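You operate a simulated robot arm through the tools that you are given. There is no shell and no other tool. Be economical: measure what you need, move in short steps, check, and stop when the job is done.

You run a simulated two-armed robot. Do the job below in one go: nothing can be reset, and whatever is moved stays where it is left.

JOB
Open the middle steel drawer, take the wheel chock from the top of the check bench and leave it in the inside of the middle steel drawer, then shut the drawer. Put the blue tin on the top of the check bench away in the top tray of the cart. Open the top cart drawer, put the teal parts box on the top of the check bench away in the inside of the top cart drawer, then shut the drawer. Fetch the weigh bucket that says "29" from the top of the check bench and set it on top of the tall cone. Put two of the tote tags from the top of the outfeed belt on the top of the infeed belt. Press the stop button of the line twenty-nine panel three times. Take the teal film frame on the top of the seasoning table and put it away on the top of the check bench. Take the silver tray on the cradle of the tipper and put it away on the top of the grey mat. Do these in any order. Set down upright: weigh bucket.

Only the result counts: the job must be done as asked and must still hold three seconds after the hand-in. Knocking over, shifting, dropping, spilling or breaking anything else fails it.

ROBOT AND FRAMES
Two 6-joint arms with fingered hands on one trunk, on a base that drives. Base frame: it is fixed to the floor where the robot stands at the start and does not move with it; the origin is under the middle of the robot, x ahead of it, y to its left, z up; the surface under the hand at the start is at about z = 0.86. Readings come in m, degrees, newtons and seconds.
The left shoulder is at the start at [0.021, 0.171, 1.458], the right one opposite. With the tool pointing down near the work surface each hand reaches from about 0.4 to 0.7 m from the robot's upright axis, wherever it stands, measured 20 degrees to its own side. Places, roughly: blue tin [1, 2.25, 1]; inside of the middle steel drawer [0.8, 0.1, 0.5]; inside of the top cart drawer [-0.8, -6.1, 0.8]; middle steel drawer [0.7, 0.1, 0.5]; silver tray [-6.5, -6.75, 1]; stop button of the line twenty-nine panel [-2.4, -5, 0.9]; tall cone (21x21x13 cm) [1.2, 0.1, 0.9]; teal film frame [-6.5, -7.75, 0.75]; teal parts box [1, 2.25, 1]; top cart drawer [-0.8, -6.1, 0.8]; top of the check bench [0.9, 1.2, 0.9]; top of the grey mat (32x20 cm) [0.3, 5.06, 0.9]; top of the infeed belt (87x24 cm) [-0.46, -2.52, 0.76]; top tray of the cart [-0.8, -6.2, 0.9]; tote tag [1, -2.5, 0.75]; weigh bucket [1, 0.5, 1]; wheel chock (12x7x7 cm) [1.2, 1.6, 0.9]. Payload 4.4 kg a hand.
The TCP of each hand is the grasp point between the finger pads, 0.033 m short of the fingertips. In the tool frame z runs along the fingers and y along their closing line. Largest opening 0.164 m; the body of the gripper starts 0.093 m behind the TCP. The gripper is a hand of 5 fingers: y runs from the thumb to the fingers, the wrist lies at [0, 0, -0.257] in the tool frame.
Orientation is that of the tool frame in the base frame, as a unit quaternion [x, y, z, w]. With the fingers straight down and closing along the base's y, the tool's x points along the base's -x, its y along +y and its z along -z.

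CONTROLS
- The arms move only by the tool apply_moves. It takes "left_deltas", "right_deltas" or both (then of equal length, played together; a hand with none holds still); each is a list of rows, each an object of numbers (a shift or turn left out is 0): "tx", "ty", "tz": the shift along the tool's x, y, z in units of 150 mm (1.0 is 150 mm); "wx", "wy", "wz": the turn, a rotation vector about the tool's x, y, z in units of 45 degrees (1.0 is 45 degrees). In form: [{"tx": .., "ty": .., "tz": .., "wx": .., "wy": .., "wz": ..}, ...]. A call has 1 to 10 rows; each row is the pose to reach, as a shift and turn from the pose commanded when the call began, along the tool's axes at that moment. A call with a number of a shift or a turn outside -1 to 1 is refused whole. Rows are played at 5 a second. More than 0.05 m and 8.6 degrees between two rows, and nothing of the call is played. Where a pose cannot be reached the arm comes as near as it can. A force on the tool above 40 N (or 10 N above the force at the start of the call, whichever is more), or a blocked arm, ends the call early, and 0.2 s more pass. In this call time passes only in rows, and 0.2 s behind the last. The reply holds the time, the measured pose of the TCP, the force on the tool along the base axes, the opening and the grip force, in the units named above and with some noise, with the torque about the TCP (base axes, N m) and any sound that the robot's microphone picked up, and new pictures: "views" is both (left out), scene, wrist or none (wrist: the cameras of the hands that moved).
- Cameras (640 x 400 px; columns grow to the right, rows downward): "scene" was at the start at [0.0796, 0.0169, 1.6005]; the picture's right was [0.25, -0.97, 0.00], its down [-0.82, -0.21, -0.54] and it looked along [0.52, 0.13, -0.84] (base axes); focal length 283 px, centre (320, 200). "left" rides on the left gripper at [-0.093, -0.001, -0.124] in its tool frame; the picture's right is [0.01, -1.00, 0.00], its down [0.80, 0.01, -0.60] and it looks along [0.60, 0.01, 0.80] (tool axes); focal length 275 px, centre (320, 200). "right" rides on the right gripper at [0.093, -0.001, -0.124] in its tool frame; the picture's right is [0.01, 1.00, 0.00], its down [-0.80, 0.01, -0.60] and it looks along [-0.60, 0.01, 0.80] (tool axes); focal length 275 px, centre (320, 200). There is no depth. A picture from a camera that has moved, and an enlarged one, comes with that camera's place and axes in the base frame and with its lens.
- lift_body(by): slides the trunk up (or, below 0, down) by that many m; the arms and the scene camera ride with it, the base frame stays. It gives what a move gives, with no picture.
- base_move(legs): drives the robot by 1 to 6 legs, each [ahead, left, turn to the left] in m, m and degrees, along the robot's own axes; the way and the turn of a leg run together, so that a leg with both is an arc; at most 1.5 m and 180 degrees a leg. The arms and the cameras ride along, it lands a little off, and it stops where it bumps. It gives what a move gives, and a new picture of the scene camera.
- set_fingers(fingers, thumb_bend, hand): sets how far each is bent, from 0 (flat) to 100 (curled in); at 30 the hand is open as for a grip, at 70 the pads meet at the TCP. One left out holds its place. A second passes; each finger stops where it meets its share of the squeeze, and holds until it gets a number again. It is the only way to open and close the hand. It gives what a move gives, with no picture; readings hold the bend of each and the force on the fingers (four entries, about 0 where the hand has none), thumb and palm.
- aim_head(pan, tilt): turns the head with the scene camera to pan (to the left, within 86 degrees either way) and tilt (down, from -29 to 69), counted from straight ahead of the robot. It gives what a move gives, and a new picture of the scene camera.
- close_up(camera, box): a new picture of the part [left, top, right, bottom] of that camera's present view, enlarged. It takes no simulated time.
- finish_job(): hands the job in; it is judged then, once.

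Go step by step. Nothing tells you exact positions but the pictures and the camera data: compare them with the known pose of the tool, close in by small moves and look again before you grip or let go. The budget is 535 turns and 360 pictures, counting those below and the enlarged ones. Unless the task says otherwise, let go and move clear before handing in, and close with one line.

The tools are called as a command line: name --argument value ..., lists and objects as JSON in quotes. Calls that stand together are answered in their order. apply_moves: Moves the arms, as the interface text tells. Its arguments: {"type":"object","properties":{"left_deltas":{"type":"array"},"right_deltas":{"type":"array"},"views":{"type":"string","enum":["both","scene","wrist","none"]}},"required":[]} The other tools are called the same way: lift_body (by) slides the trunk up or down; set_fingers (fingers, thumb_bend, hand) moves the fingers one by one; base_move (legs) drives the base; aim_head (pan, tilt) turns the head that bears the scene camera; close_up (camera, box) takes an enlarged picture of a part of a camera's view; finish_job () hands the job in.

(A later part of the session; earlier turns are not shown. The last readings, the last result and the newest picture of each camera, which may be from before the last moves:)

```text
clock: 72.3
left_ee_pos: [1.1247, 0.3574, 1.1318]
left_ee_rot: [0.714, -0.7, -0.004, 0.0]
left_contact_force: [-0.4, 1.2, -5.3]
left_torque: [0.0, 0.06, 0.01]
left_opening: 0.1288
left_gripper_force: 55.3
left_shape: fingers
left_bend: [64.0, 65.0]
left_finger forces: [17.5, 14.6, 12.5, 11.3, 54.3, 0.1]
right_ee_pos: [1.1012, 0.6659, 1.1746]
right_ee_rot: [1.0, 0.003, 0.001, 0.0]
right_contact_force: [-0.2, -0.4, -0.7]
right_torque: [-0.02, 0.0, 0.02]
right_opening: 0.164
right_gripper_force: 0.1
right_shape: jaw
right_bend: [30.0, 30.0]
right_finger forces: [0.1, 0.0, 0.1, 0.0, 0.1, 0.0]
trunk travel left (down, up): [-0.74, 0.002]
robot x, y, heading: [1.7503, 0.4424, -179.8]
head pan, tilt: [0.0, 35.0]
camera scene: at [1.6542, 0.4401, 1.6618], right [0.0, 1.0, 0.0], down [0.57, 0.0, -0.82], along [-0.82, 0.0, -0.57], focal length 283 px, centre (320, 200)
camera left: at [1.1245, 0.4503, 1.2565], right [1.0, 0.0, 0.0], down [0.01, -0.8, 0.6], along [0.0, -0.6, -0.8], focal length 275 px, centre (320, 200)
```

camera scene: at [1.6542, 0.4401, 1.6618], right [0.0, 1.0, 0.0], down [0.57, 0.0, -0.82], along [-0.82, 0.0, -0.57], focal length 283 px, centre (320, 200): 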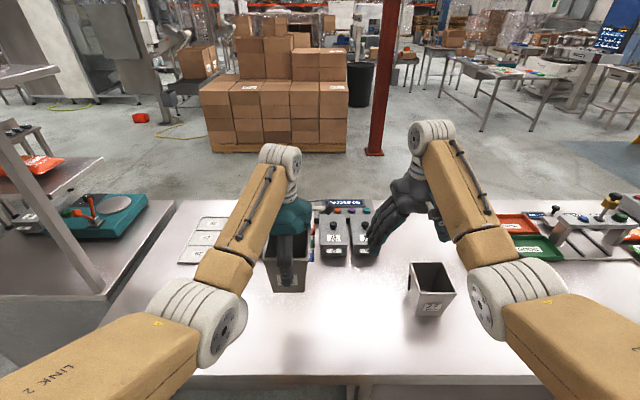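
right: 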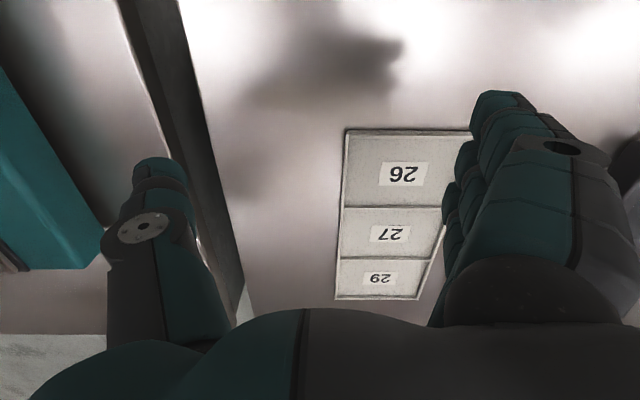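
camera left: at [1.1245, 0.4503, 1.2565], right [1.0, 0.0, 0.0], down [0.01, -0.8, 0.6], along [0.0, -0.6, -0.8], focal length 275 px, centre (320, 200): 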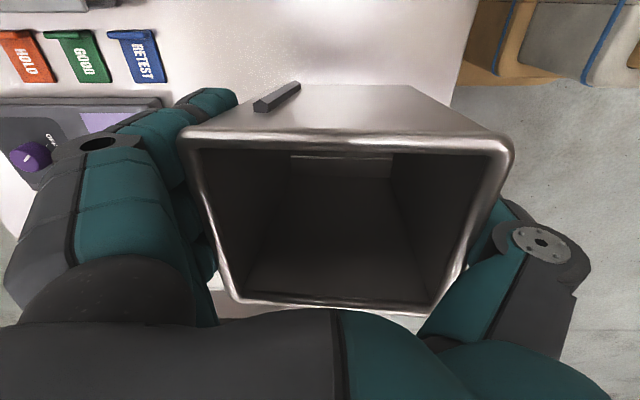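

Bucket is held with its bottom about 4 cm above knob height. Next I move it over the cone.

apply_moves --left_deltas '[{"tx": 0.25}, {"tx": 0.5}, {"tx": 0.75, "ty": -0.06}, {"tx": 1, "ty": -0.12}]' --views "none"

apply_moves --left_deltas '[{"tx": 0.2}, {"tx": 0.4}, {"tx": 0.58}]' --views "both"

close_up --camera "scene" --box '[140, 220, 300, 320]'

```text
clock: 73.3
left_ee_pos: [1.14, 0.2049, 1.1253]
left_ee_rot: [0.712, -0.702, -0.004, 0.0]
left_contact_force: [-0.3, -0.2, -5.1]
left_torque: [0.06, 0.05, -0.01]
left_opening: 0.1284
left_gripper_force: 54.6
left_shape: fingers
left_bend: [64.0, 65.0]
left_finger forces: [17.5, 14.6, 12.6, 11.3, 54.2, 0.0]
left hand out of reach, approached as far as the arm can: row 4
right_ee_pos: [1.1008, 0.6642, 1.1762]
right_ee_rot: [1.0, 0.003, 0.0, -0.001]
right_contact_force: [0.3, -0.2, -0.1]
right_torque: [0.04, -0.02, 0.02]
right_opening: 0.1639
right_gripper_force: 0.0
right_shape: jaw
right_bend: [30.0, 30.0]
right_finger forces: [0.0, 0.1, 0.0, 0.0, 0.0, 0.0]
trunk travel left (down, up): [-0.74, 0.002]
robot x, y, heading: [1.7543, 0.4377, -179.4]
head pan, tilt: [0.0, 35.0]
```

```text
clock: 74.1
left_ee_pos: [1.1421, 0.1196, 1.1255]
left_ee_rot: [0.712, -0.702, -0.004, -0.001]
left_contact_force: [-0.5, 0.1, -6.0]
left_torque: [0.02, 0.06, 0.02]
left_opening: 0.1287
left_gripper_force: 55.0
left_shape: fingers
left_bend: [64.0, 65.0]
left_finger forces: [17.5, 14.6, 12.4, 11.3, 54.3, 0.0]
right_ee_pos: [1.1009, 0.6668, 1.1753]
right_ee_rot: [1.0, 0.002, 0.0, -0.001]
right_contact_force: [0.2, 0.0, -0.4]
right_torque: [0.09, -0.01, 0.02]
right_opening: 0.164
right_gripper_force: 0.0
right_shape: jaw
right_bend: [30.0, 30.0]
right_finger forces: [0.0, 0.1, 0.0, 0.0, 0.0, 0.0]
trunk travel left (down, up): [-0.74, 0.002]
robot x, y, heading: [1.7531, 0.4388, -179.9]
head pan, tilt: [0.0, 35.0]
camera scene: at [1.6543, 0.4389, 1.6618], right [0.0, 1.0, 0.0], down [0.57, 0.0, -0.82], along [-0.82, 0.0, -0.57], focal length 283 px, centre (320, 200)
camera left: at [1.1413, 0.212, 1.2505], right [1.0, 0.0, 0.0], down [0.01, -0.8, 0.59], along [0.0, -0.59, -0.8], focal length 275 px, centre (320, 200)
```

scene: 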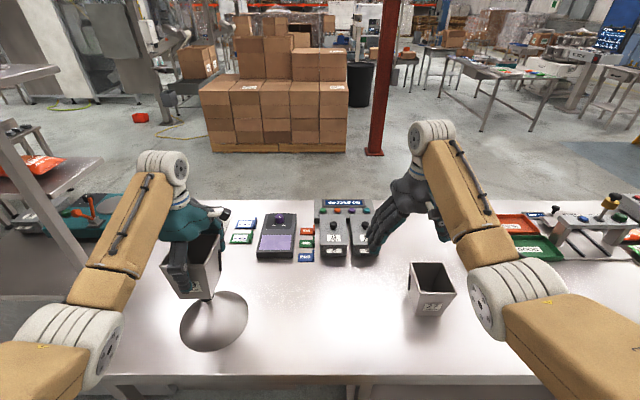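
left: 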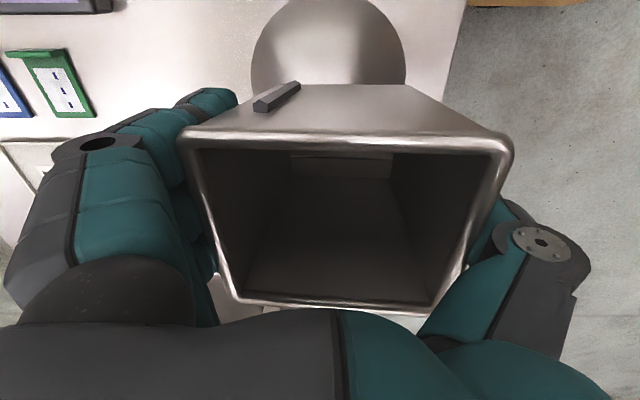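

```text
4.00 times, centred on (220, 270) of scene
camera zoom: at [1.6543, 0.4389, 1.6618], right [0.0, 1.0, 0.0], down [0.57, 0.0, -0.82], along [-0.82, 0.0, -0.57], focal length 1130 px, centre (720, -80)
```

zoom: 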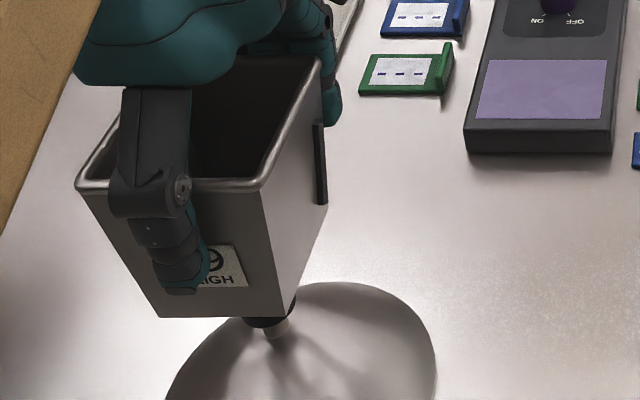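

Bucket is over the cone. I'll lower it close to the knob and compare alignment at nearly equal depth.

apply_moves --left_deltas '[{"tz": 0.1}, {"tz": 0.18}]' --views "none"

close_up --camera "scene" --box '[150, 240, 270, 330]'

close_up --camera "left" --box '[160, 0, 540, 240]'

```text
clock: 74.7
left_ee_pos: [1.141, 0.1197, 1.0978]
left_ee_rot: [0.713, -0.701, -0.004, 0.0]
left_contact_force: [-0.1, 0.7, -5.6]
left_torque: [0.01, 0.06, -0.01]
left_opening: 0.1286
left_gripper_force: 54.7
left_shape: fingers
left_bend: [64.0, 65.0]
left_finger forces: [17.4, 14.6, 12.4, 11.3, 54.1, 0.0]
right_ee_pos: [1.1003, 0.6656, 1.1747]
right_ee_rot: [1.0, 0.003, 0.001, 0.001]
right_contact_force: [-0.4, -0.1, 0.1]
right_torque: [-0.02, 0.03, -0.03]
right_opening: 0.164
right_gripper_force: 0.1
right_shape: jaw
right_bend: [30.0, 30.0]
right_finger forces: [0.0, 0.0, 0.0, 0.0, 0.0, 0.1]
trunk travel left (down, up): [-0.74, 0.002]
robot x, y, heading: [1.7507, 0.4405, -179.6]
head pan, tilt: [0.0, 35.0]
```

```text
4.44 times, centred on (210, 285) of scene
camera zoom: at [1.6541, 0.4393, 1.6618], right [-0.01, 1.0, 0.0], down [0.57, 0.0, -0.82], along [-0.82, 0.0, -0.57], focal length 1256 px, centre (809, -178)
```

zoom: 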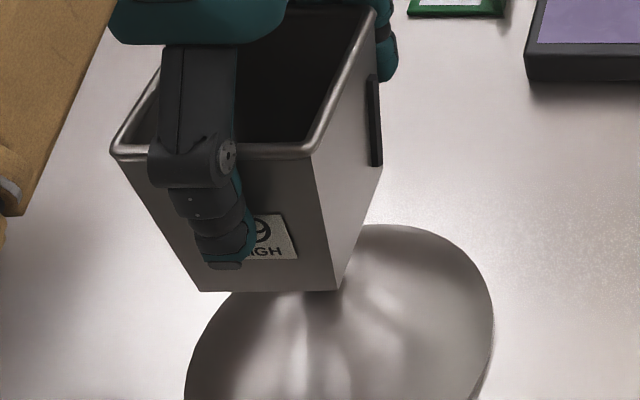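

```text
1.67 times, centred on (350, 120) of left
camera zoom: at [1.1411, 0.213, 1.2239], right [1.0, 0.0, 0.0], down [0.01, -0.8, 0.6], along [0.0, -0.6, -0.8], focal length 459 px, centre (270, 333)
```

zoom: 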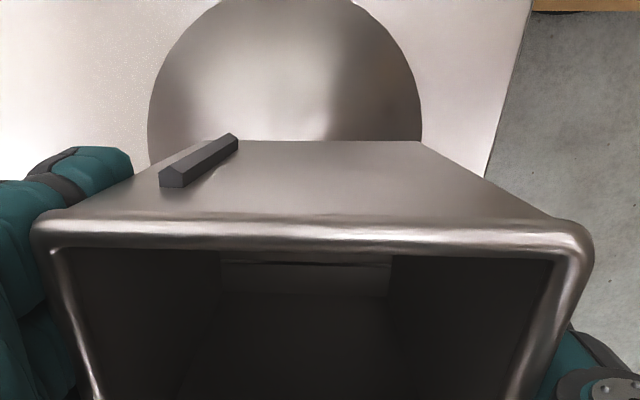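

Both views put the bucket centred on the cone within a few mm. I'll lower in tiny steps until the load comes off.

apply_moves --left_deltas '[{"tz": 0.02}, {"tz": 0.04}]' --views "none"

apply_moves --left_deltas '[{"tz": 0.015}, {"tz": 0.03}]' --views "none"

```text
clock: 75.3
left_ee_pos: [1.1418, 0.1196, 1.0924]
left_ee_rot: [0.713, -0.702, -0.003, 0.0]
left_contact_force: [1.0, -0.8, -5.0]
left_torque: [0.03, 0.06, 0.01]
left_opening: 0.1284
left_gripper_force: 55.2
left_shape: fingers
left_bend: [64.0, 65.0]
left_finger forces: [17.4, 14.6, 12.4, 11.3, 54.2, 0.0]
right_ee_pos: [1.1017, 0.6651, 1.1757]
right_ee_rot: [1.0, 0.002, 0.001, 0.0]
right_contact_force: [-0.1, -0.7, 0.9]
right_torque: [0.01, 0.05, -0.01]
right_opening: 0.1641
right_gripper_force: 0.1
right_shape: jaw
right_bend: [30.0, 30.0]
right_finger forces: [0.0, 0.0, 0.1, 0.1, 0.0, 0.0]
trunk travel left (down, up): [-0.74, 0.002]
robot x, y, heading: [1.7521, 0.4373, -180.0]
head pan, tilt: [0.0, 35.0]
```

```text
clock: 75.9
left_ee_pos: [1.142, 0.1204, 1.0891]
left_ee_rot: [0.712, -0.702, -0.003, -0.001]
left_contact_force: [0.0, 0.5, -4.8]
left_torque: [0.03, 0.07, 0.02]
left_opening: 0.1284
left_gripper_force: 54.8
left_shape: fingers
left_bend: [64.0, 65.0]
left_finger forces: [17.3, 14.6, 12.4, 11.2, 54.2, 0.0]
right_ee_pos: [1.1005, 0.6659, 1.1747]
right_ee_rot: [1.0, 0.003, 0.001, 0.0]
right_contact_force: [0.4, 0.1, -0.3]
right_torque: [0.01, 0.0, -0.04]
right_opening: 0.1637
right_gripper_force: 0.0
right_shape: jaw
right_bend: [30.0, 30.0]
right_finger forces: [0.0, 0.0, 0.0, 0.1, 0.0, 0.0]
trunk travel left (down, up): [-0.74, 0.002]
robot x, y, heading: [1.7549, 0.4418, -179.6]
head pan, tilt: [0.0, 35.0]
```

apply_moves --left_deltas '[{"tz": 0.015}, {"tz": 0.03}]' --views "none"

apply_moves --left_deltas '[{"tz": 0.015}, {"tz": 0.03}]' --views "none"

apply_moves --left_deltas '[{"tz": 0.015}, {"tz": 0.03}]' --views "none"

```text
clock: 76.5
left_ee_pos: [1.1418, 0.1183, 1.0822]
left_ee_rot: [0.714, -0.701, -0.004, -0.001]
left_contact_force: [1.0, -0.9, -5.3]
left_torque: [-0.02, 0.01, 0.01]
left_opening: 0.1282
left_gripper_force: 54.4
left_shape: fingers
left_bend: [64.0, 65.0]
left_finger forces: [17.4, 14.6, 12.5, 11.3, 54.0, 0.0]
right_ee_pos: [1.1, 0.6656, 1.174]
right_ee_rot: [1.0, 0.002, 0.001, 0.0]
right_contact_force: [0.6, 0.5, 0.7]
right_torque: [0.01, 0.01, -0.01]
right_opening: 0.1641
right_gripper_force: 0.0
right_shape: jaw
right_bend: [30.0, 30.0]
right_finger forces: [0.1, 0.1, 0.0, 0.0, 0.1, 0.1]
trunk travel left (down, up): [-0.74, 0.002]
robot x, y, heading: [1.751, 0.4394, -179.9]
head pan, tilt: [0.0, 35.0]
```

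```text
clock: 77.1
left_ee_pos: [1.1428, 0.1197, 1.0815]
left_ee_rot: [0.713, -0.701, -0.004, 0.002]
left_contact_force: [1.4, 0.5, 5.2]
left_torque: [-0.05, 0.11, 0.0]
left_opening: 0.1285
left_gripper_force: 52.5
left_shape: fingers
left_bend: [64.0, 66.0]
left_finger forces: [16.6, 13.8, 11.7, 10.6, 53.2, 0.0]
right_ee_pos: [1.1013, 0.6664, 1.1758]
right_ee_rot: [1.0, 0.002, 0.0, 0.0]
right_contact_force: [-0.9, 0.2, -0.3]
right_torque: [-0.02, -0.03, 0.0]
right_opening: 0.1639
right_gripper_force: 0.0
right_shape: jaw
right_bend: [30.0, 30.0]
right_finger forces: [0.1, 0.1, 0.0, 0.0, 0.0, 0.0]
trunk travel left (down, up): [-0.74, 0.002]
robot x, y, heading: [1.7511, 0.4402, -179.7]
head pan, tilt: [0.0, 35.0]
```

```text
clock: 77.7
left_ee_pos: [1.1424, 0.1188, 1.0794]
left_ee_rot: [0.713, -0.701, -0.006, 0.005]
left_contact_force: [1.2, -1.0, 32.8]
left_torque: [-0.28, 0.36, 0.01]
left_opening: 0.1274
left_gripper_force: 49.1
left_shape: fingers
left_bend: [65.0, 66.0]
left_finger forces: [15.2, 12.6, 10.5, 9.6, 51.0, 0.0]
right_ee_pos: [1.1047, 0.6668, 1.1764]
right_ee_rot: [1.0, 0.002, -0.001, 0.001]
right_contact_force: [-1.1, 0.1, 0.8]
right_torque: [-0.01, 0.0, -0.02]
right_opening: 0.1642
right_gripper_force: 0.0
right_shape: jaw
right_bend: [30.0, 30.0]
right_finger forces: [0.0, 0.0, 0.1, 0.0, 0.1, 0.0]
trunk travel left (down, up): [-0.74, 0.002]
robot x, y, heading: [1.7516, 0.4411, -179.9]
head pan, tilt: [0.0, 35.0]
```

Contact at TCP z≈1.081; torque says the knob is beneath the bucket's centre of mass. I'll relieve the pressure, then release gently.

apply_moves --left_deltas '[{"tz": -0.015}, {"tz": -0.027}]' --views "none"

```text
clock: 78.3
left_ee_pos: [1.1417, 0.1198, 1.0809]
left_ee_rot: [0.713, -0.702, -0.004, 0.002]
left_contact_force: [-5.2, -0.6, 21.7]
left_torque: [-0.29, 0.84, -0.01]
left_opening: 0.1276
left_gripper_force: 50.5
left_shape: fingers
left_bend: [65.0, 66.0]
left_finger forces: [16.5, 13.7, 11.6, 10.6, 49.6, 0.1]
right_ee_pos: [1.1027, 0.6666, 1.1761]
right_ee_rot: [1.0, 0.002, 0.0, 0.0]
right_contact_force: [0.0, -0.3, -0.3]
right_torque: [0.0, 0.01, 0.01]
right_opening: 0.1638
right_gripper_force: 0.1
right_shape: jaw
right_bend: [30.0, 30.0]
right_finger forces: [0.1, 0.1, 0.0, 0.1, 0.0, 0.1]
trunk travel left (down, up): [-0.74, 0.002]
robot x, y, heading: [1.7527, 0.4393, -180.1]
head pan, tilt: [0.0, 35.0]
```

apply_moves --left_deltas '[{"tz": -0.01}, {"tz": -0.018}]' --views "none"

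close_up --camera "scene" --box '[150, 230, 270, 330]'

```text
clock: 78.9
left_ee_pos: [1.142, 0.1203, 1.0815]
left_ee_rot: [0.713, -0.701, -0.002, -0.001]
left_contact_force: [-3.8, -0.4, 9.8]
left_torque: [-0.08, 0.71, 0.02]
left_opening: 0.1273
left_gripper_force: 52.5
left_shape: fingers
left_bend: [65.0, 66.0]
left_finger forces: [16.8, 14.1, 12.1, 11.1, 50.4, 0.1]
right_ee_pos: [1.1017, 0.6663, 1.1748]
right_ee_rot: [1.0, 0.003, 0.0, 0.001]
right_contact_force: [0.1, 0.2, -0.2]
right_torque: [-0.01, -0.01, 0.01]
right_opening: 0.164
right_gripper_force: 0.1
right_shape: jaw
right_bend: [30.0, 30.0]
right_finger forces: [0.1, 0.0, 0.1, 0.0, 0.0, 0.0]
trunk travel left (down, up): [-0.74, 0.002]
robot x, y, heading: [1.7535, 0.4404, -179.5]
head pan, tilt: [0.0, 35.0]
```

```text
4.00 times, centred on (210, 280) of scene
camera zoom: at [1.6553, 0.4405, 1.6618], right [0.0, 1.0, 0.0], down [0.57, 0.0, -0.82], along [-0.82, 0.0, -0.57], focal length 1130 px, centre (760, -120)
```

zoom: 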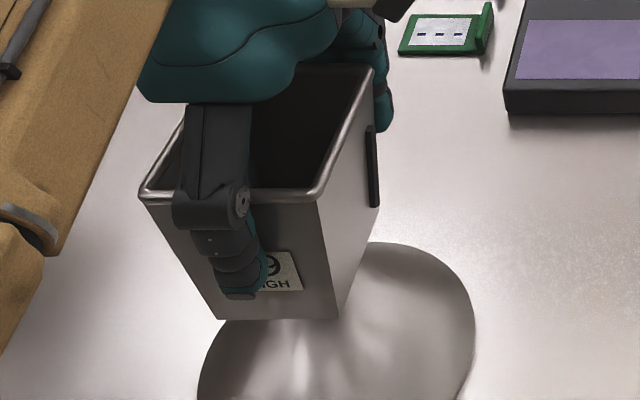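

apply_moves --left_deltas '[{"tz": -0.008}, {"tz": -0.014}]' --views "none"

set_fingers --hand "left" --fingers 60 --thumb_bend 61

close_up --camera "scene" --box '[150, 230, 270, 330]'

```text
clock: 79.5
left_ee_pos: [1.1436, 0.1192, 1.0812]
left_ee_rot: [0.713, -0.701, -0.002, -0.002]
left_contact_force: [-0.1, 0.6, -3.3]
left_torque: [0.07, 0.14, -0.01]
left_opening: 0.1274
left_gripper_force: 53.4
left_shape: fingers
left_bend: [65.0, 66.0]
left_finger forces: [16.9, 14.0, 12.0, 11.1, 52.4, 0.1]
right_ee_pos: [1.1012, 0.6655, 1.1753]
right_ee_rot: [1.0, 0.002, 0.001, 0.0]
right_contact_force: [0.9, -0.7, -0.1]
right_torque: [0.03, 0.0, -0.01]
right_opening: 0.1639
right_gripper_force: 0.1
right_shape: jaw
right_bend: [30.0, 30.0]
right_finger forces: [0.0, 0.1, 0.0, 0.0, 0.1, 0.1]
trunk travel left (down, up): [-0.74, 0.002]
robot x, y, heading: [1.7506, 0.4389, -179.9]
head pan, tilt: [0.0, 35.0]
```

```text
clock: 80.5
left_ee_pos: [1.1423, 0.118, 1.0848]
left_ee_rot: [0.713, -0.701, -0.003, 0.0]
left_contact_force: [0.0, -0.3, -0.9]
left_torque: [-0.04, 0.14, 0.02]
left_opening: 0.136
left_gripper_force: 58.3
left_shape: fingers
left_bend: [56.0, 58.0]
left_finger forces: [18.1, 15.4, 13.2, 11.7, 58.7, 0.1]
right_ee_pos: [1.1013, 0.6653, 1.1758]
right_ee_rot: [1.0, 0.003, 0.0, 0.0]
right_contact_force: [-0.7, -0.3, 0.3]
right_torque: [0.03, 0.0, 0.0]
right_opening: 0.1636
right_gripper_force: 0.1
right_shape: jaw
right_bend: [30.0, 30.0]
right_finger forces: [0.1, 0.0, 0.0, 0.1, 0.0, 0.0]
trunk travel left (down, up): [-0.74, 0.002]
robot x, y, heading: [1.7493, 0.4392, -180.1]
head pan, tilt: [0.0, 35.0]
```

```text
4.00 times, centred on (210, 280) of scene
camera zoom: at [1.6548, 0.4399, 1.6618], right [0.0, 1.0, 0.0], down [0.57, 0.0, -0.82], along [-0.82, 0.0, -0.57], focal length 1130 px, centre (760, -120)
```

zoom: 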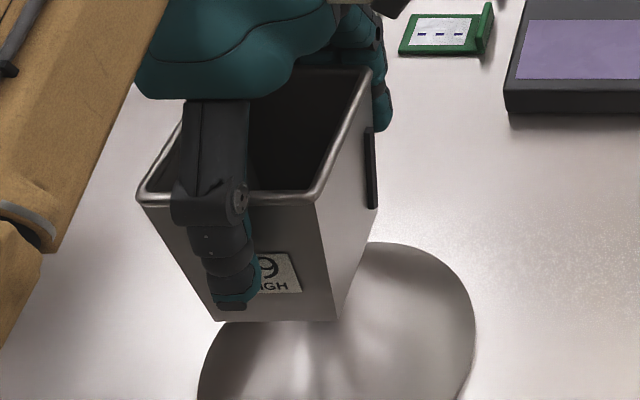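

set_fingers --hand "left" --fingers 52 --thumb_bend 53

```text
clock: 81.5
left_ee_pos: [1.1427, 0.1193, 1.0843]
left_ee_rot: [0.714, -0.701, -0.004, 0.001]
left_contact_force: [3.5, -0.6, 12.5]
left_torque: [-0.11, -0.04, 0.02]
left_opening: 0.1446
left_gripper_force: 45.0
left_shape: fingers
left_bend: [50.0, 51.0]
left_finger forces: [13.5, 11.4, 9.8, 8.5, 47.7, 0.0]
right_ee_pos: [1.1035, 0.6663, 1.1776]
right_ee_rot: [1.0, 0.003, 0.0, 0.0]
right_contact_force: [0.3, -0.6, 0.1]
right_torque: [0.0, 0.05, 0.03]
right_opening: 0.1639
right_gripper_force: 0.0
right_shape: jaw
right_bend: [30.0, 30.0]
right_finger forces: [0.0, 0.0, 0.0, 0.0, 0.0, 0.1]
trunk travel left (down, up): [-0.74, 0.002]
robot x, y, heading: [1.7516, 0.4427, -179.6]
head pan, tilt: [0.0, 35.0]
```

set_fingers --hand "left" --fingers 46 --thumb_bend 46

close_up --camera "scene" --box '[150, 230, 270, 330]'

```text
clock: 82.5
left_ee_pos: [1.1434, 0.12, 1.0849]
left_ee_rot: [0.712, -0.702, -0.004, 0.002]
left_contact_force: [3.2, -0.5, 19.7]
left_torque: [-0.1, 0.1, 0.02]
left_opening: 0.1524
left_gripper_force: 40.8
left_shape: fingers
left_bend: [44.0, 44.0]
left_finger forces: [11.7, 10.1, 8.9, 8.1, 43.3, 0.0]
right_ee_pos: [1.1043, 0.6658, 1.1756]
right_ee_rot: [1.0, 0.002, -0.001, 0.001]
right_contact_force: [0.1, -0.3, 0.2]
right_torque: [0.01, -0.01, 0.02]
right_opening: 0.1641
right_gripper_force: 0.0
right_shape: jaw
right_bend: [30.0, 30.0]
right_finger forces: [0.1, 0.1, 0.0, 0.2, 0.0, 0.0]
trunk travel left (down, up): [-0.74, 0.002]
robot x, y, heading: [1.7481, 0.4371, -179.7]
head pan, tilt: [0.0, 35.0]
```

```text
4.00 times, centred on (210, 280) of scene
camera zoom: at [1.6575, 0.4411, 1.6621], right [0.0, 1.0, 0.0], down [0.57, 0.0, -0.82], along [-0.82, 0.0, -0.57], focal length 1130 px, centre (760, -120)
```

zoom: 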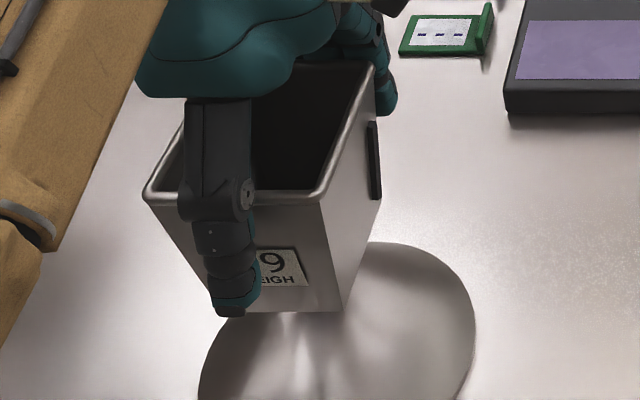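

set_fingers --hand "left" --fingers 38 --thumb_bend 38

close_up --camera "scene" --box '[150, 230, 270, 330]'

```text
clock: 83.5
left_ee_pos: [1.1449, 0.1192, 1.0856]
left_ee_rot: [0.713, -0.701, -0.003, 0.002]
left_contact_force: [7.2, -0.6, 27.1]
left_torque: [0.03, -0.34, -0.01]
left_opening: 0.1626
left_gripper_force: 21.6
left_shape: fingers
left_bend: [37.0, 37.0]
left_finger forces: [4.7, 4.2, 3.8, 3.4, 27.0, 0.1]
right_ee_pos: [1.1053, 0.6668, 1.1774]
right_ee_rot: [1.0, 0.002, -0.001, 0.0]
right_contact_force: [-0.5, -0.2, 0.4]
right_torque: [0.01, 0.0, 0.05]
right_opening: 0.164
right_gripper_force: 0.1
right_shape: jaw
right_bend: [30.0, 30.0]
right_finger forces: [0.0, 0.0, 0.1, 0.0, 0.0, 0.1]
trunk travel left (down, up): [-0.74, 0.002]
robot x, y, heading: [1.7546, 0.4382, -179.4]
head pan, tilt: [0.0, 35.0]
```

```text
4.00 times, centred on (210, 280) of scene
camera zoom: at [1.6592, 0.4415, 1.6622], right [-0.01, 1.0, 0.0], down [0.57, 0.0, -0.82], along [-0.82, 0.0, -0.57], focal length 1130 px, centre (760, -120)
```

zoom: 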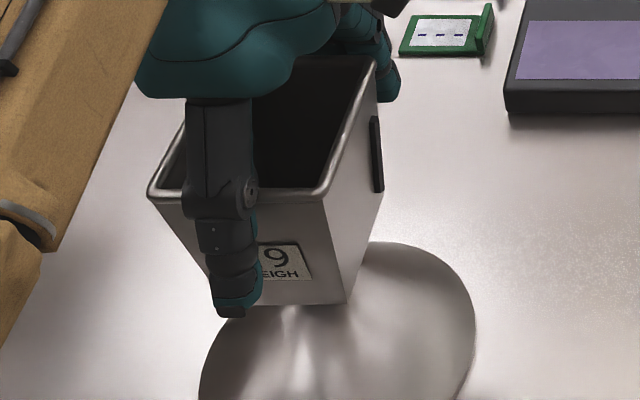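

The thumb is pressing on the rim as it opens because the bucket sits off-centre in the hand. I'll regrip and lift slightly to reassess.

set_fingers --hand "left" --fingers 70 --thumb_bend 70

apply_moves --left_deltas '[{"tz": -0.1}, {"tz": -0.2}]' --views "both"

close_up --camera "scene" --box '[150, 220, 270, 320]'

```text
clock: 84.5
left_ee_pos: [1.142, 0.1188, 1.0836]
left_ee_rot: [0.713, -0.701, -0.002, -0.001]
left_contact_force: [-0.5, 0.2, -5.0]
left_torque: [-0.01, 0.06, 0.01]
left_opening: 0.1279
left_gripper_force: 55.3
left_shape: fingers
left_bend: [64.0, 65.0]
left_finger forces: [16.7, 14.3, 13.3, 11.3, 54.1, 0.0]
right_ee_pos: [1.1011, 0.6656, 1.1743]
right_ee_rot: [1.0, 0.002, 0.002, 0.0]
right_contact_force: [0.7, -0.5, 0.7]
right_torque: [-0.02, 0.02, -0.02]
right_opening: 0.1637
right_gripper_force: 0.0
right_shape: jaw
right_bend: [30.0, 30.0]
right_finger forces: [0.0, 0.1, 0.0, 0.0, 0.0, 0.0]
trunk travel left (down, up): [-0.74, 0.002]
robot x, y, heading: [1.7534, 0.4444, -179.5]
head pan, tilt: [0.0, 35.0]
```

```text
clock: 85.1
left_ee_pos: [1.1411, 0.1192, 1.1139]
left_ee_rot: [0.713, -0.701, -0.003, -0.001]
left_contact_force: [0.9, 0.1, -5.3]
left_torque: [0.04, 0.08, 0.0]
left_opening: 0.1284
left_gripper_force: 54.3
left_shape: fingers
left_bend: [64.0, 65.0]
left_finger forces: [16.7, 14.3, 13.3, 11.2, 54.1, 0.1]
right_ee_pos: [1.1016, 0.6659, 1.1755]
right_ee_rot: [1.0, 0.003, 0.001, 0.0]
right_contact_force: [0.3, -0.5, 0.2]
right_torque: [-0.01, 0.03, -0.01]
right_opening: 0.1638
right_gripper_force: 0.1
right_shape: jaw
right_bend: [30.0, 30.0]
right_finger forces: [0.0, 0.0, 0.0, 0.1, 0.0, 0.1]
trunk travel left (down, up): [-0.74, 0.002]
robot x, y, heading: [1.7532, 0.4387, -179.8]
head pan, tilt: [0.0, 35.0]
camera scene: at [1.6545, 0.4397, 1.6618], right [0.0, 1.0, 0.0], down [0.57, 0.0, -0.82], along [-0.82, 0.0, -0.57], focal length 283 px, centre (320, 200)
camera left: at [1.14, 0.2118, 1.2396], right [1.0, 0.01, 0.0], down [0.01, -0.8, 0.6], along [0.0, -0.6, -0.8], focal length 275 px, centre (320, 200)
```

scene: 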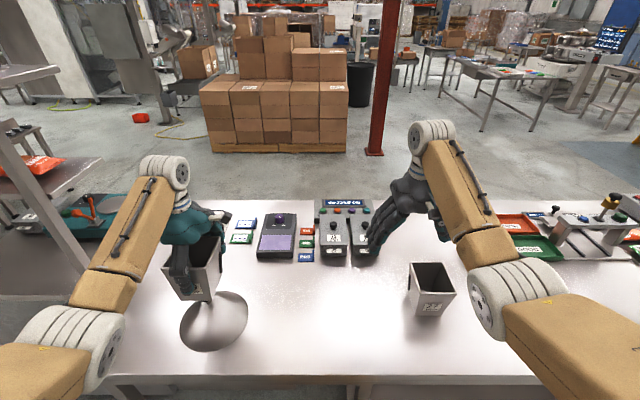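
left: 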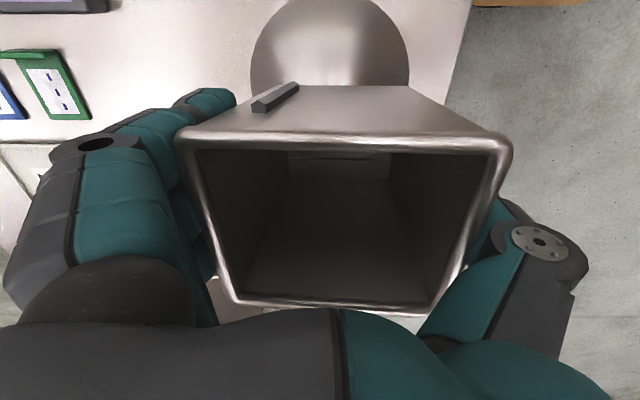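

```text
4.00 times, centred on (210, 270) of scene
camera zoom: at [1.6545, 0.4397, 1.6618], right [0.0, 1.0, 0.0], down [0.57, 0.0, -0.82], along [-0.82, 0.0, -0.57], focal length 1130 px, centre (760, -80)
```

zoom: 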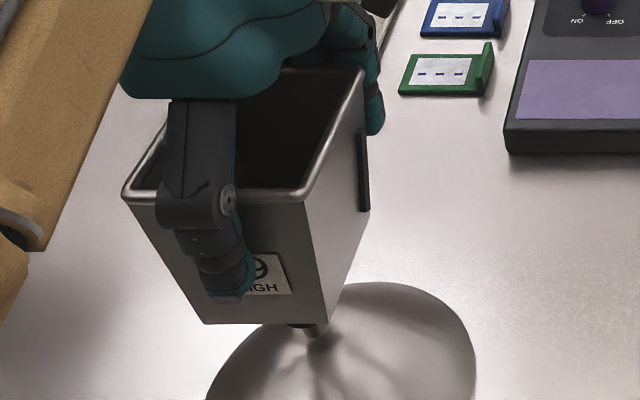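

I'll set the bucket back on the bench and regrip it about 1.5 cm higher, so the finger bases clear the rim when opening.

apply_moves --left_deltas '[{"tx": -0.3}, {"tx": -0.6}, {"tx": -0.85}, {"tx": -1}]' --views "none"

apply_moves --left_deltas '[{"tx": -0.3}, {"tx": -0.58}, {"tx": -0.58, "tz": 0.3}, {"tx": -0.58, "tz": 0.6}, {"tx": -0.58, "tz": 0.85}, {"tx": -0.58, "tz": 0.94}]' --views "none"

apply_moves --left_deltas '[{"tz": 0.02}, {"tz": 0.04}, {"tz": 0.06}, {"tz": 0.08}]' --views "wrist"

```text
clock: 86.1
left_ee_pos: [1.1398, 0.2684, 1.1114]
left_ee_rot: [0.714, -0.7, -0.003, 0.0]
left_contact_force: [0.1, 0.4, -5.1]
left_torque: [0.01, 0.07, 0.01]
left_opening: 0.1281
left_gripper_force: 55.0
left_shape: fingers
left_bend: [64.0, 65.0]
left_finger forces: [16.7, 14.3, 13.2, 11.4, 54.1, 0.0]
right_ee_pos: [1.1005, 0.6669, 1.1736]
right_ee_rot: [1.0, 0.002, 0.001, 0.0]
right_contact_force: [-0.6, 1.4, -0.1]
right_torque: [-0.02, -0.02, 0.01]
right_opening: 0.164
right_gripper_force: 0.1
right_shape: jaw
right_bend: [30.0, 30.0]
right_finger forces: [0.0, 0.0, 0.0, 0.0, 0.1, 0.0]
trunk travel left (down, up): [-0.74, 0.002]
robot x, y, heading: [1.7504, 0.4373, -179.7]
head pan, tilt: [0.0, 35.0]
```

```text
clock: 87.5
left_ee_pos: [1.1384, 0.3572, 0.9728]
left_ee_rot: [0.714, -0.701, -0.004, 0.0]
left_contact_force: [-0.8, 0.7, -5.1]
left_torque: [0.0, 0.05, -0.01]
left_opening: 0.1279
left_gripper_force: 54.4
left_shape: fingers
left_bend: [64.0, 65.0]
left_finger forces: [16.5, 14.2, 13.3, 11.4, 53.9, 0.0]
right_ee_pos: [1.1006, 0.6664, 1.1749]
right_ee_rot: [1.0, 0.003, 0.001, 0.0]
right_contact_force: [0.7, -0.3, 0.0]
right_torque: [-0.04, 0.0, 0.02]
right_opening: 0.1639
right_gripper_force: 0.1
right_shape: jaw
right_bend: [30.0, 30.0]
right_finger forces: [0.0, 0.1, 0.0, 0.0, 0.0, 0.1]
trunk travel left (down, up): [-0.74, 0.002]
robot x, y, heading: [1.7531, 0.4374, -179.6]
head pan, tilt: [0.0, 35.0]
```

```text
clock: 88.5
left_ee_pos: [1.1368, 0.3569, 0.9603]
left_ee_rot: [0.714, -0.701, -0.003, 0.0]
left_contact_force: [-0.7, -0.1, -4.9]
left_torque: [0.04, 0.06, 0.0]
left_opening: 0.128
left_gripper_force: 54.6
left_shape: fingers
left_bend: [64.0, 65.0]
left_finger forces: [16.5, 14.2, 13.3, 11.4, 53.9, 0.1]
right_ee_pos: [1.1003, 0.6659, 1.1755]
right_ee_rot: [1.0, 0.002, 0.001, 0.0]
right_contact_force: [0.3, -0.5, -1.2]
right_torque: [0.0, 0.0, 0.01]
right_opening: 0.1638
right_gripper_force: 0.1
right_shape: jaw
right_bend: [30.0, 30.0]
right_finger forces: [0.1, 0.0, 0.0, 0.0, 0.0, 0.0]
trunk travel left (down, up): [-0.74, 0.002]
robot x, y, heading: [1.7512, 0.4416, -179.7]
head pan, tilt: [0.0, 35.0]
camera left: at [1.1366, 0.4503, 1.0866], right [1.0, 0.0, 0.0], down [0.01, -0.8, 0.6], along [0.0, -0.6, -0.8], focal length 275 px, centre (320, 200)
```

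left: 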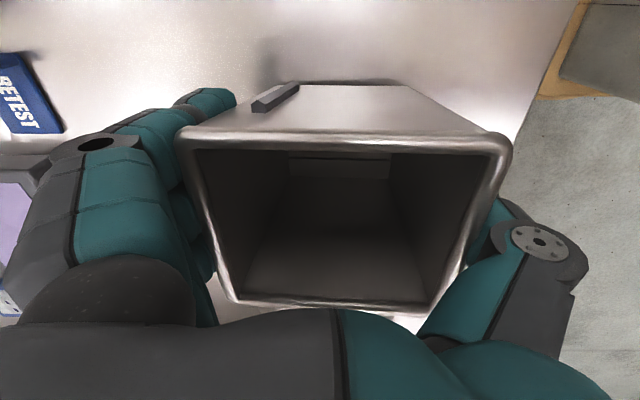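

apply_moves --left_deltas '[{"tz": 0.015}, {"tz": 0.03}, {"tz": 0.045}]' --views "none"

```text
clock: 89.3
left_ee_pos: [1.1363, 0.3564, 0.9556]
left_ee_rot: [0.713, -0.701, -0.004, 0.0]
left_contact_force: [-0.3, -0.8, -1.2]
left_torque: [0.1, 0.1, 0.03]
left_opening: 0.1279
left_gripper_force: 54.1
left_shape: fingers
left_bend: [64.0, 65.0]
left_finger forces: [16.4, 14.0, 13.2, 11.3, 53.9, 0.0]
right_ee_pos: [1.1019, 0.666, 1.1746]
right_ee_rot: [1.0, 0.003, 0.0, -0.001]
right_contact_force: [0.2, -0.5, -0.8]
right_torque: [-0.03, 0.02, 0.01]
right_opening: 0.164
right_gripper_force: 0.1
right_shape: jaw
right_bend: [30.0, 30.0]
right_finger forces: [0.0, 0.1, 0.1, 0.0, 0.1, 0.1]
trunk travel left (down, up): [-0.74, 0.002]
robot x, y, heading: [1.7557, 0.4406, -179.6]
head pan, tilt: [0.0, 35.0]
```

set_fingers --hand "left" --fingers 30 --thumb_bend 30

apply_moves --left_deltas '[{"tz": -0.07}, {"tz": -0.12}]' --views "both"

```text
clock: 90.3
left_ee_pos: [1.1377, 0.3578, 0.9564]
left_ee_rot: [0.713, -0.701, -0.003, 0.0]
left_contact_force: [2.8, 1.8, 6.7]
left_torque: [-0.02, -0.34, 0.12]
left_opening: 0.1813
left_gripper_force: 4.0
left_shape: fingers
left_bend: [30.0, 30.0]
left_finger forces: [0.1, 0.1, 0.0, 0.0, 7.6, 0.1]
right_ee_pos: [1.1018, 0.6657, 1.1756]
right_ee_rot: [1.0, 0.003, 0.0, 0.0]
right_contact_force: [0.5, 0.7, -0.6]
right_torque: [0.03, -0.01, -0.01]
right_opening: 0.1638
right_gripper_force: 0.1
right_shape: jaw
right_bend: [30.0, 30.0]
right_finger forces: [0.0, 0.0, 0.0, 0.1, 0.0, 0.0]
trunk travel left (down, up): [-0.74, 0.002]
robot x, y, heading: [1.7527, 0.442, -179.9]
head pan, tilt: [0.0, 35.0]
```

```text
clock: 90.9
left_ee_pos: [1.138, 0.3567, 0.9731]
left_ee_rot: [0.713, -0.701, -0.003, 0.001]
left_contact_force: [0.6, 0.1, 0.4]
left_torque: [0.0, 0.01, 0.02]
left_opening: 0.1792
left_gripper_force: 0.0
left_shape: fingers
left_bend: [30.0, 30.0]
left_finger forces: [0.1, 0.1, 0.0, 0.0, 0.0, 0.1]
right_ee_pos: [1.102, 0.6663, 1.1764]
right_ee_rot: [1.0, 0.003, 0.0, 0.0]
right_contact_force: [-0.1, 0.6, -0.2]
right_torque: [0.0, 0.03, -0.02]
right_opening: 0.164
right_gripper_force: 0.0
right_shape: jaw
right_bend: [30.0, 30.0]
right_finger forces: [0.0, 0.0, 0.0, 0.0, 0.0, 0.0]
trunk travel left (down, up): [-0.74, 0.002]
robot x, y, heading: [1.751, 0.4398, -179.8]
head pan, tilt: [0.0, 35.0]
camera scene: at [1.6552, 0.4402, 1.6618], right [0.0, 1.0, 0.0], down [0.57, 0.0, -0.82], along [-0.82, 0.0, -0.57], focal length 283 px, centre (320, 200)
camera left: at [1.1374, 0.45, 1.0985], right [1.0, 0.0, 0.0], down [0.01, -0.8, 0.6], along [0.0, -0.6, -0.8], focal length 275 px, centre (320, 200)
```

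scene: 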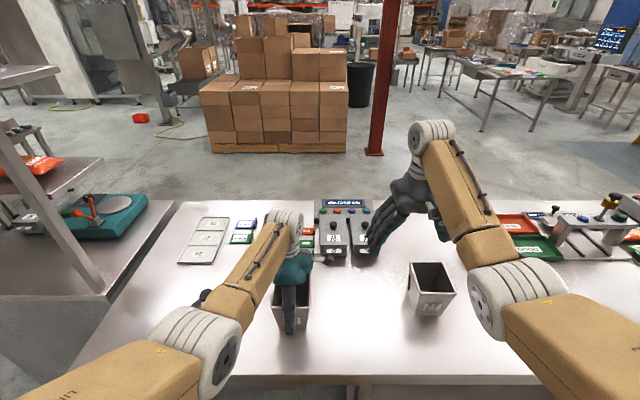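
left: 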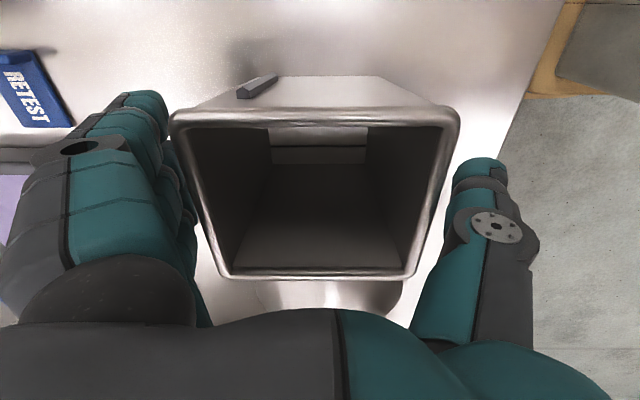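

set_fingers --hand "left" --fingers 68 --thumb_bend 75

apply_moves --left_deltas '[{"tz": -0.2}, {"tz": -0.4}, {"tz": -0.6}, {"tz": -0.8}, {"tz": -0.97}]' --views "wrist"

```text
clock: 91.9
left_ee_pos: [1.1371, 0.3571, 0.9732]
left_ee_rot: [0.713, -0.701, -0.002, -0.001]
left_contact_force: [-0.2, -0.4, -5.2]
left_torque: [0.0, 0.12, 0.0]
left_opening: 0.1325
left_gripper_force: 48.7
left_shape: fingers
left_bend: [61.0, 66.0]
left_finger forces: [11.8, 12.2, 12.6, 13.1, 48.8, 0.0]
right_ee_pos: [1.1003, 0.6661, 1.1754]
right_ee_rot: [1.0, 0.003, 0.001, 0.0]
right_contact_force: [-0.2, 0.5, -0.5]
right_torque: [0.0, 0.0, 0.0]
right_opening: 0.1638
right_gripper_force: 0.0
right_shape: jaw
right_bend: [30.0, 30.0]
right_finger forces: [0.0, 0.1, 0.1, 0.0, 0.1, 0.0]
trunk travel left (down, up): [-0.74, 0.002]
robot x, y, heading: [1.749, 0.4432, -179.7]
head pan, tilt: [0.0, 35.0]
```

```text
clock: 93.1
left_ee_pos: [1.1384, 0.3559, 1.1185]
left_ee_rot: [0.713, -0.701, -0.003, 0.0]
left_contact_force: [0.5, -0.1, -5.7]
left_torque: [0.03, 0.05, 0.0]
left_opening: 0.1326
left_gripper_force: 49.7
left_shape: fingers
left_bend: [61.0, 66.0]
left_finger forces: [11.7, 12.2, 12.6, 13.1, 48.9, 0.1]
right_ee_pos: [1.1005, 0.665, 1.1752]
right_ee_rot: [1.0, 0.003, 0.001, 0.001]
right_contact_force: [-0.5, -0.6, 0.5]
right_torque: [0.0, -0.01, 0.03]
right_opening: 0.1639
right_gripper_force: 0.1
right_shape: jaw
right_bend: [30.0, 30.0]
right_finger forces: [0.0, 0.1, 0.1, 0.1, 0.0, 0.0]
trunk travel left (down, up): [-0.74, 0.002]
robot x, y, heading: [1.7542, 0.4418, -179.5]
head pan, tilt: [0.0, 35.0]
camera left: at [1.137, 0.4486, 1.2439], right [1.0, 0.01, 0.0], down [0.01, -0.8, 0.6], along [0.0, -0.6, -0.8], focal length 275 px, centre (320, 200)
```

left: 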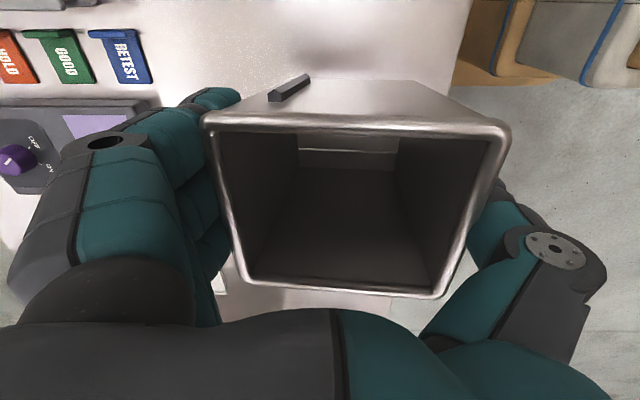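

apply_moves --left_deltas '[{"tx": 0.25, "tz": -0.04}, {"tx": 0.5, "tz": -0.04}, {"tx": 0.75, "tz": -0.04}, {"tx": 1, "ty": -0.02, "tz": -0.04}]' --views "none"

apply_moves --left_deltas '[{"tx": 0.2}, {"tx": 0.4}, {"tx": 0.567}]' --views "none"

close_up --camera "scene" --box '[150, 220, 270, 320]'

```text
clock: 94.1
left_ee_pos: [1.1439, 0.2045, 1.1209]
left_ee_rot: [0.712, -0.702, -0.004, -0.001]
left_contact_force: [-0.1, -0.8, -4.1]
left_torque: [0.01, 0.08, -0.02]
left_opening: 0.1328
left_gripper_force: 48.7
left_shape: fingers
left_bend: [61.0, 66.0]
left_finger forces: [11.6, 12.0, 12.5, 13.0, 48.4, 0.0]
right_ee_pos: [1.1019, 0.6629, 1.1759]
right_ee_rot: [1.0, 0.003, 0.001, -0.001]
right_contact_force: [0.3, -0.3, 0.0]
right_torque: [0.05, 0.03, -0.01]
right_opening: 0.164
right_gripper_force: 0.2
right_shape: jaw
right_bend: [30.0, 30.0]
right_finger forces: [0.0, 0.1, 0.0, 0.0, 0.1, 0.0]
trunk travel left (down, up): [-0.74, 0.002]
robot x, y, heading: [1.7541, 0.4404, -179.3]
head pan, tilt: [0.0, 35.0]
```

```text
clock: 94.9
left_ee_pos: [1.1459, 0.1189, 1.1241]
left_ee_rot: [0.713, -0.701, -0.003, 0.0]
left_contact_force: [-0.2, -1.2, -4.5]
left_torque: [0.03, 0.07, 0.01]
left_opening: 0.1327
left_gripper_force: 48.6
left_shape: fingers
left_bend: [61.0, 66.0]
left_finger forces: [11.6, 12.0, 12.5, 12.9, 48.2, 0.0]
right_ee_pos: [1.1014, 0.666, 1.1734]
right_ee_rot: [1.0, 0.002, 0.001, -0.001]
right_contact_force: [-0.5, -1.1, -0.1]
right_torque: [0.04, 0.01, 0.0]
right_opening: 0.1638
right_gripper_force: 0.1
right_shape: jaw
right_bend: [30.0, 30.0]
right_finger forces: [0.0, 0.0, 0.1, 0.0, 0.0, 0.1]
trunk travel left (down, up): [-0.74, 0.002]
robot x, y, heading: [1.7518, 0.4425, -179.7]
head pan, tilt: [0.0, 35.0]
```

```text
4.00 times, centred on (210, 270) of scene
camera zoom: at [1.6543, 0.4389, 1.6618], right [0.0, 1.0, 0.0], down [0.57, 0.0, -0.82], along [-0.82, 0.0, -0.57], focal length 1130 px, centre (760, -80)
```

zoom: 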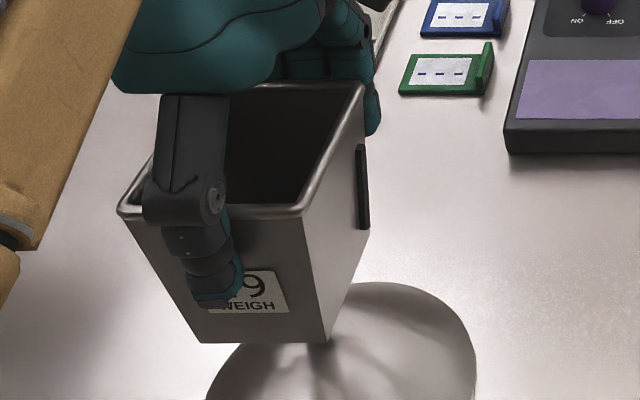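

apply_moves --left_deltas '[{"tx": -0.033, "ty": 0.02, "tz": 0.06}, {"tx": -0.033, "ty": 0.02, "tz": 0.12}]' --views "none"

apply_moves --left_deltas '[{"tz": 0.015}, {"tz": 0.03}]' --views "none"

apply_moves --left_deltas '[{"tz": 0.01}, {"tz": 0.02}]' --views "none"

```text
clock: 95.5
left_ee_pos: [1.1425, 0.125, 1.1053]
left_ee_rot: [0.713, -0.701, -0.003, 0.0]
left_contact_force: [-0.8, -0.8, -5.4]
left_torque: [0.0, 0.08, 0.02]
left_opening: 0.1326
left_gripper_force: 48.9
left_shape: fingers
left_bend: [61.0, 66.0]
left_finger forces: [11.7, 12.0, 12.5, 13.0, 48.2, 0.0]
right_ee_pos: [1.101, 0.6649, 1.1753]
right_ee_rot: [1.0, 0.003, 0.001, 0.0]
right_contact_force: [0.6, 0.4, 0.6]
right_torque: [-0.01, 0.03, 0.05]
right_opening: 0.1639
right_gripper_force: 0.1
right_shape: jaw
right_bend: [30.0, 30.0]
right_finger forces: [0.1, 0.0, 0.0, 0.1, 0.1, 0.0]
trunk travel left (down, up): [-0.74, 0.002]
robot x, y, heading: [1.7484, 0.445, -179.9]
head pan, tilt: [0.0, 35.0]
```

```text
clock: 96.1
left_ee_pos: [1.1424, 0.126, 1.1005]
left_ee_rot: [0.713, -0.701, -0.003, -0.001]
left_contact_force: [0.2, 0.0, -5.3]
left_torque: [-0.01, 0.12, 0.04]
left_opening: 0.1326
left_gripper_force: 48.4
left_shape: fingers
left_bend: [61.0, 66.0]
left_finger forces: [11.6, 12.0, 12.6, 13.0, 48.2, 0.1]
right_ee_pos: [1.1005, 0.6661, 1.1743]
right_ee_rot: [1.0, 0.003, 0.001, 0.0]
right_contact_force: [0.0, -0.2, -0.2]
right_torque: [-0.01, 0.0, 0.0]
right_opening: 0.1642
right_gripper_force: 0.1
right_shape: jaw
right_bend: [30.0, 30.0]
right_finger forces: [0.1, 0.0, 0.1, 0.1, 0.0, 0.0]
trunk travel left (down, up): [-0.74, 0.002]
robot x, y, heading: [1.7506, 0.4399, -179.6]
head pan, tilt: [0.0, 35.0]
```

```text
clock: 96.7
left_ee_pos: [1.143, 0.1249, 1.0973]
left_ee_rot: [0.713, -0.701, -0.004, 0.0]
left_contact_force: [0.4, 0.2, -5.1]
left_torque: [0.01, 0.09, -0.01]
left_opening: 0.1327
left_gripper_force: 48.5
left_shape: fingers
left_bend: [61.0, 66.0]
left_finger forces: [11.5, 12.0, 12.5, 13.0, 48.2, 0.0]
right_ee_pos: [1.1005, 0.6649, 1.1752]
right_ee_rot: [1.0, 0.003, 0.0, 0.0]
right_contact_force: [0.5, -0.3, -0.5]
right_torque: [0.02, -0.01, -0.01]
right_opening: 0.1639
right_gripper_force: 0.1
right_shape: jaw
right_bend: [30.0, 30.0]
right_finger forces: [0.0, 0.0, 0.0, 0.0, 0.0, 0.1]
trunk travel left (down, up): [-0.74, 0.002]
robot x, y, heading: [1.7527, 0.4396, -179.5]
head pan, tilt: [0.0, 35.0]
```

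apply_moves --left_deltas '[{"ty": 0.045, "tz": 0.005}, {"ty": 0.045, "tz": 0.01}]' --views "none"

apply_moves --left_deltas '[{"tz": 0.01}, {"tz": 0.015}]' --views "none"

apply_moves --left_deltas '[{"tz": 0.01}, {"tz": 0.015}]' --views "none"

```text
clock: 97.3
left_ee_pos: [1.1359, 0.1249, 1.0971]
left_ee_rot: [0.714, -0.701, -0.004, 0.0]
left_contact_force: [0.4, 0.1, -4.9]
left_torque: [0.03, 0.12, 0.0]
left_opening: 0.1327
left_gripper_force: 49.0
left_shape: fingers
left_bend: [61.0, 66.0]
left_finger forces: [11.6, 12.0, 12.6, 13.0, 48.3, 0.1]
right_ee_pos: [1.1, 0.6661, 1.1748]
right_ee_rot: [1.0, 0.003, 0.0, 0.0]
right_contact_force: [0.3, 0.4, -0.7]
right_torque: [-0.02, -0.03, 0.02]
right_opening: 0.1639
right_gripper_force: 0.0
right_shape: jaw
right_bend: [30.0, 30.0]
right_finger forces: [0.1, 0.1, 0.1, 0.0, 0.1, 0.0]
trunk travel left (down, up): [-0.74, 0.002]
robot x, y, heading: [1.7517, 0.4399, -179.9]
head pan, tilt: [0.0, 35.0]
```

```text
clock: 97.9
left_ee_pos: [1.1353, 0.1249, 1.0937]
left_ee_rot: [0.713, -0.701, -0.003, 0.0]
left_contact_force: [0.3, -0.2, -5.3]
left_torque: [0.0, 0.11, -0.01]
left_opening: 0.1325
left_gripper_force: 48.6
left_shape: fingers
left_bend: [61.0, 66.0]
left_finger forces: [11.6, 11.9, 12.5, 13.0, 48.3, 0.0]
right_ee_pos: [1.1011, 0.666, 1.1747]
right_ee_rot: [1.0, 0.002, 0.0, 0.001]
right_contact_force: [0.6, 0.5, 0.1]
right_torque: [0.01, 0.02, 0.0]
right_opening: 0.1642
right_gripper_force: 0.0
right_shape: jaw
right_bend: [30.0, 30.0]
right_finger forces: [0.0, 0.1, 0.1, 0.0, 0.0, 0.0]
trunk travel left (down, up): [-0.74, 0.002]
robot x, y, heading: [1.7499, 0.4399, -179.6]
head pan, tilt: [0.0, 35.0]
```

```text
clock: 98.5
left_ee_pos: [1.1344, 0.1266, 1.0938]
left_ee_rot: [0.712, -0.702, -0.003, 0.002]
left_contact_force: [0.1, -0.7, 2.7]
left_torque: [-0.13, 0.03, 0.03]
left_opening: 0.1322
left_gripper_force: 47.7
left_shape: fingers
left_bend: [62.0, 67.0]
left_finger forces: [11.3, 11.8, 12.2, 12.5, 48.6, 0.0]
right_ee_pos: [1.1022, 0.6662, 1.1754]
right_ee_rot: [1.0, 0.003, 0.001, 0.0]
right_contact_force: [-0.2, 0.0, -0.2]
right_torque: [-0.02, 0.0, 0.01]
right_opening: 0.1637
right_gripper_force: 0.0
right_shape: jaw
right_bend: [30.0, 30.0]
right_finger forces: [0.1, 0.0, 0.0, 0.1, 0.0, 0.1]
trunk travel left (down, up): [-0.74, 0.002]
robot x, y, heading: [1.7485, 0.4431, -179.6]
head pan, tilt: [0.0, 35.0]
```

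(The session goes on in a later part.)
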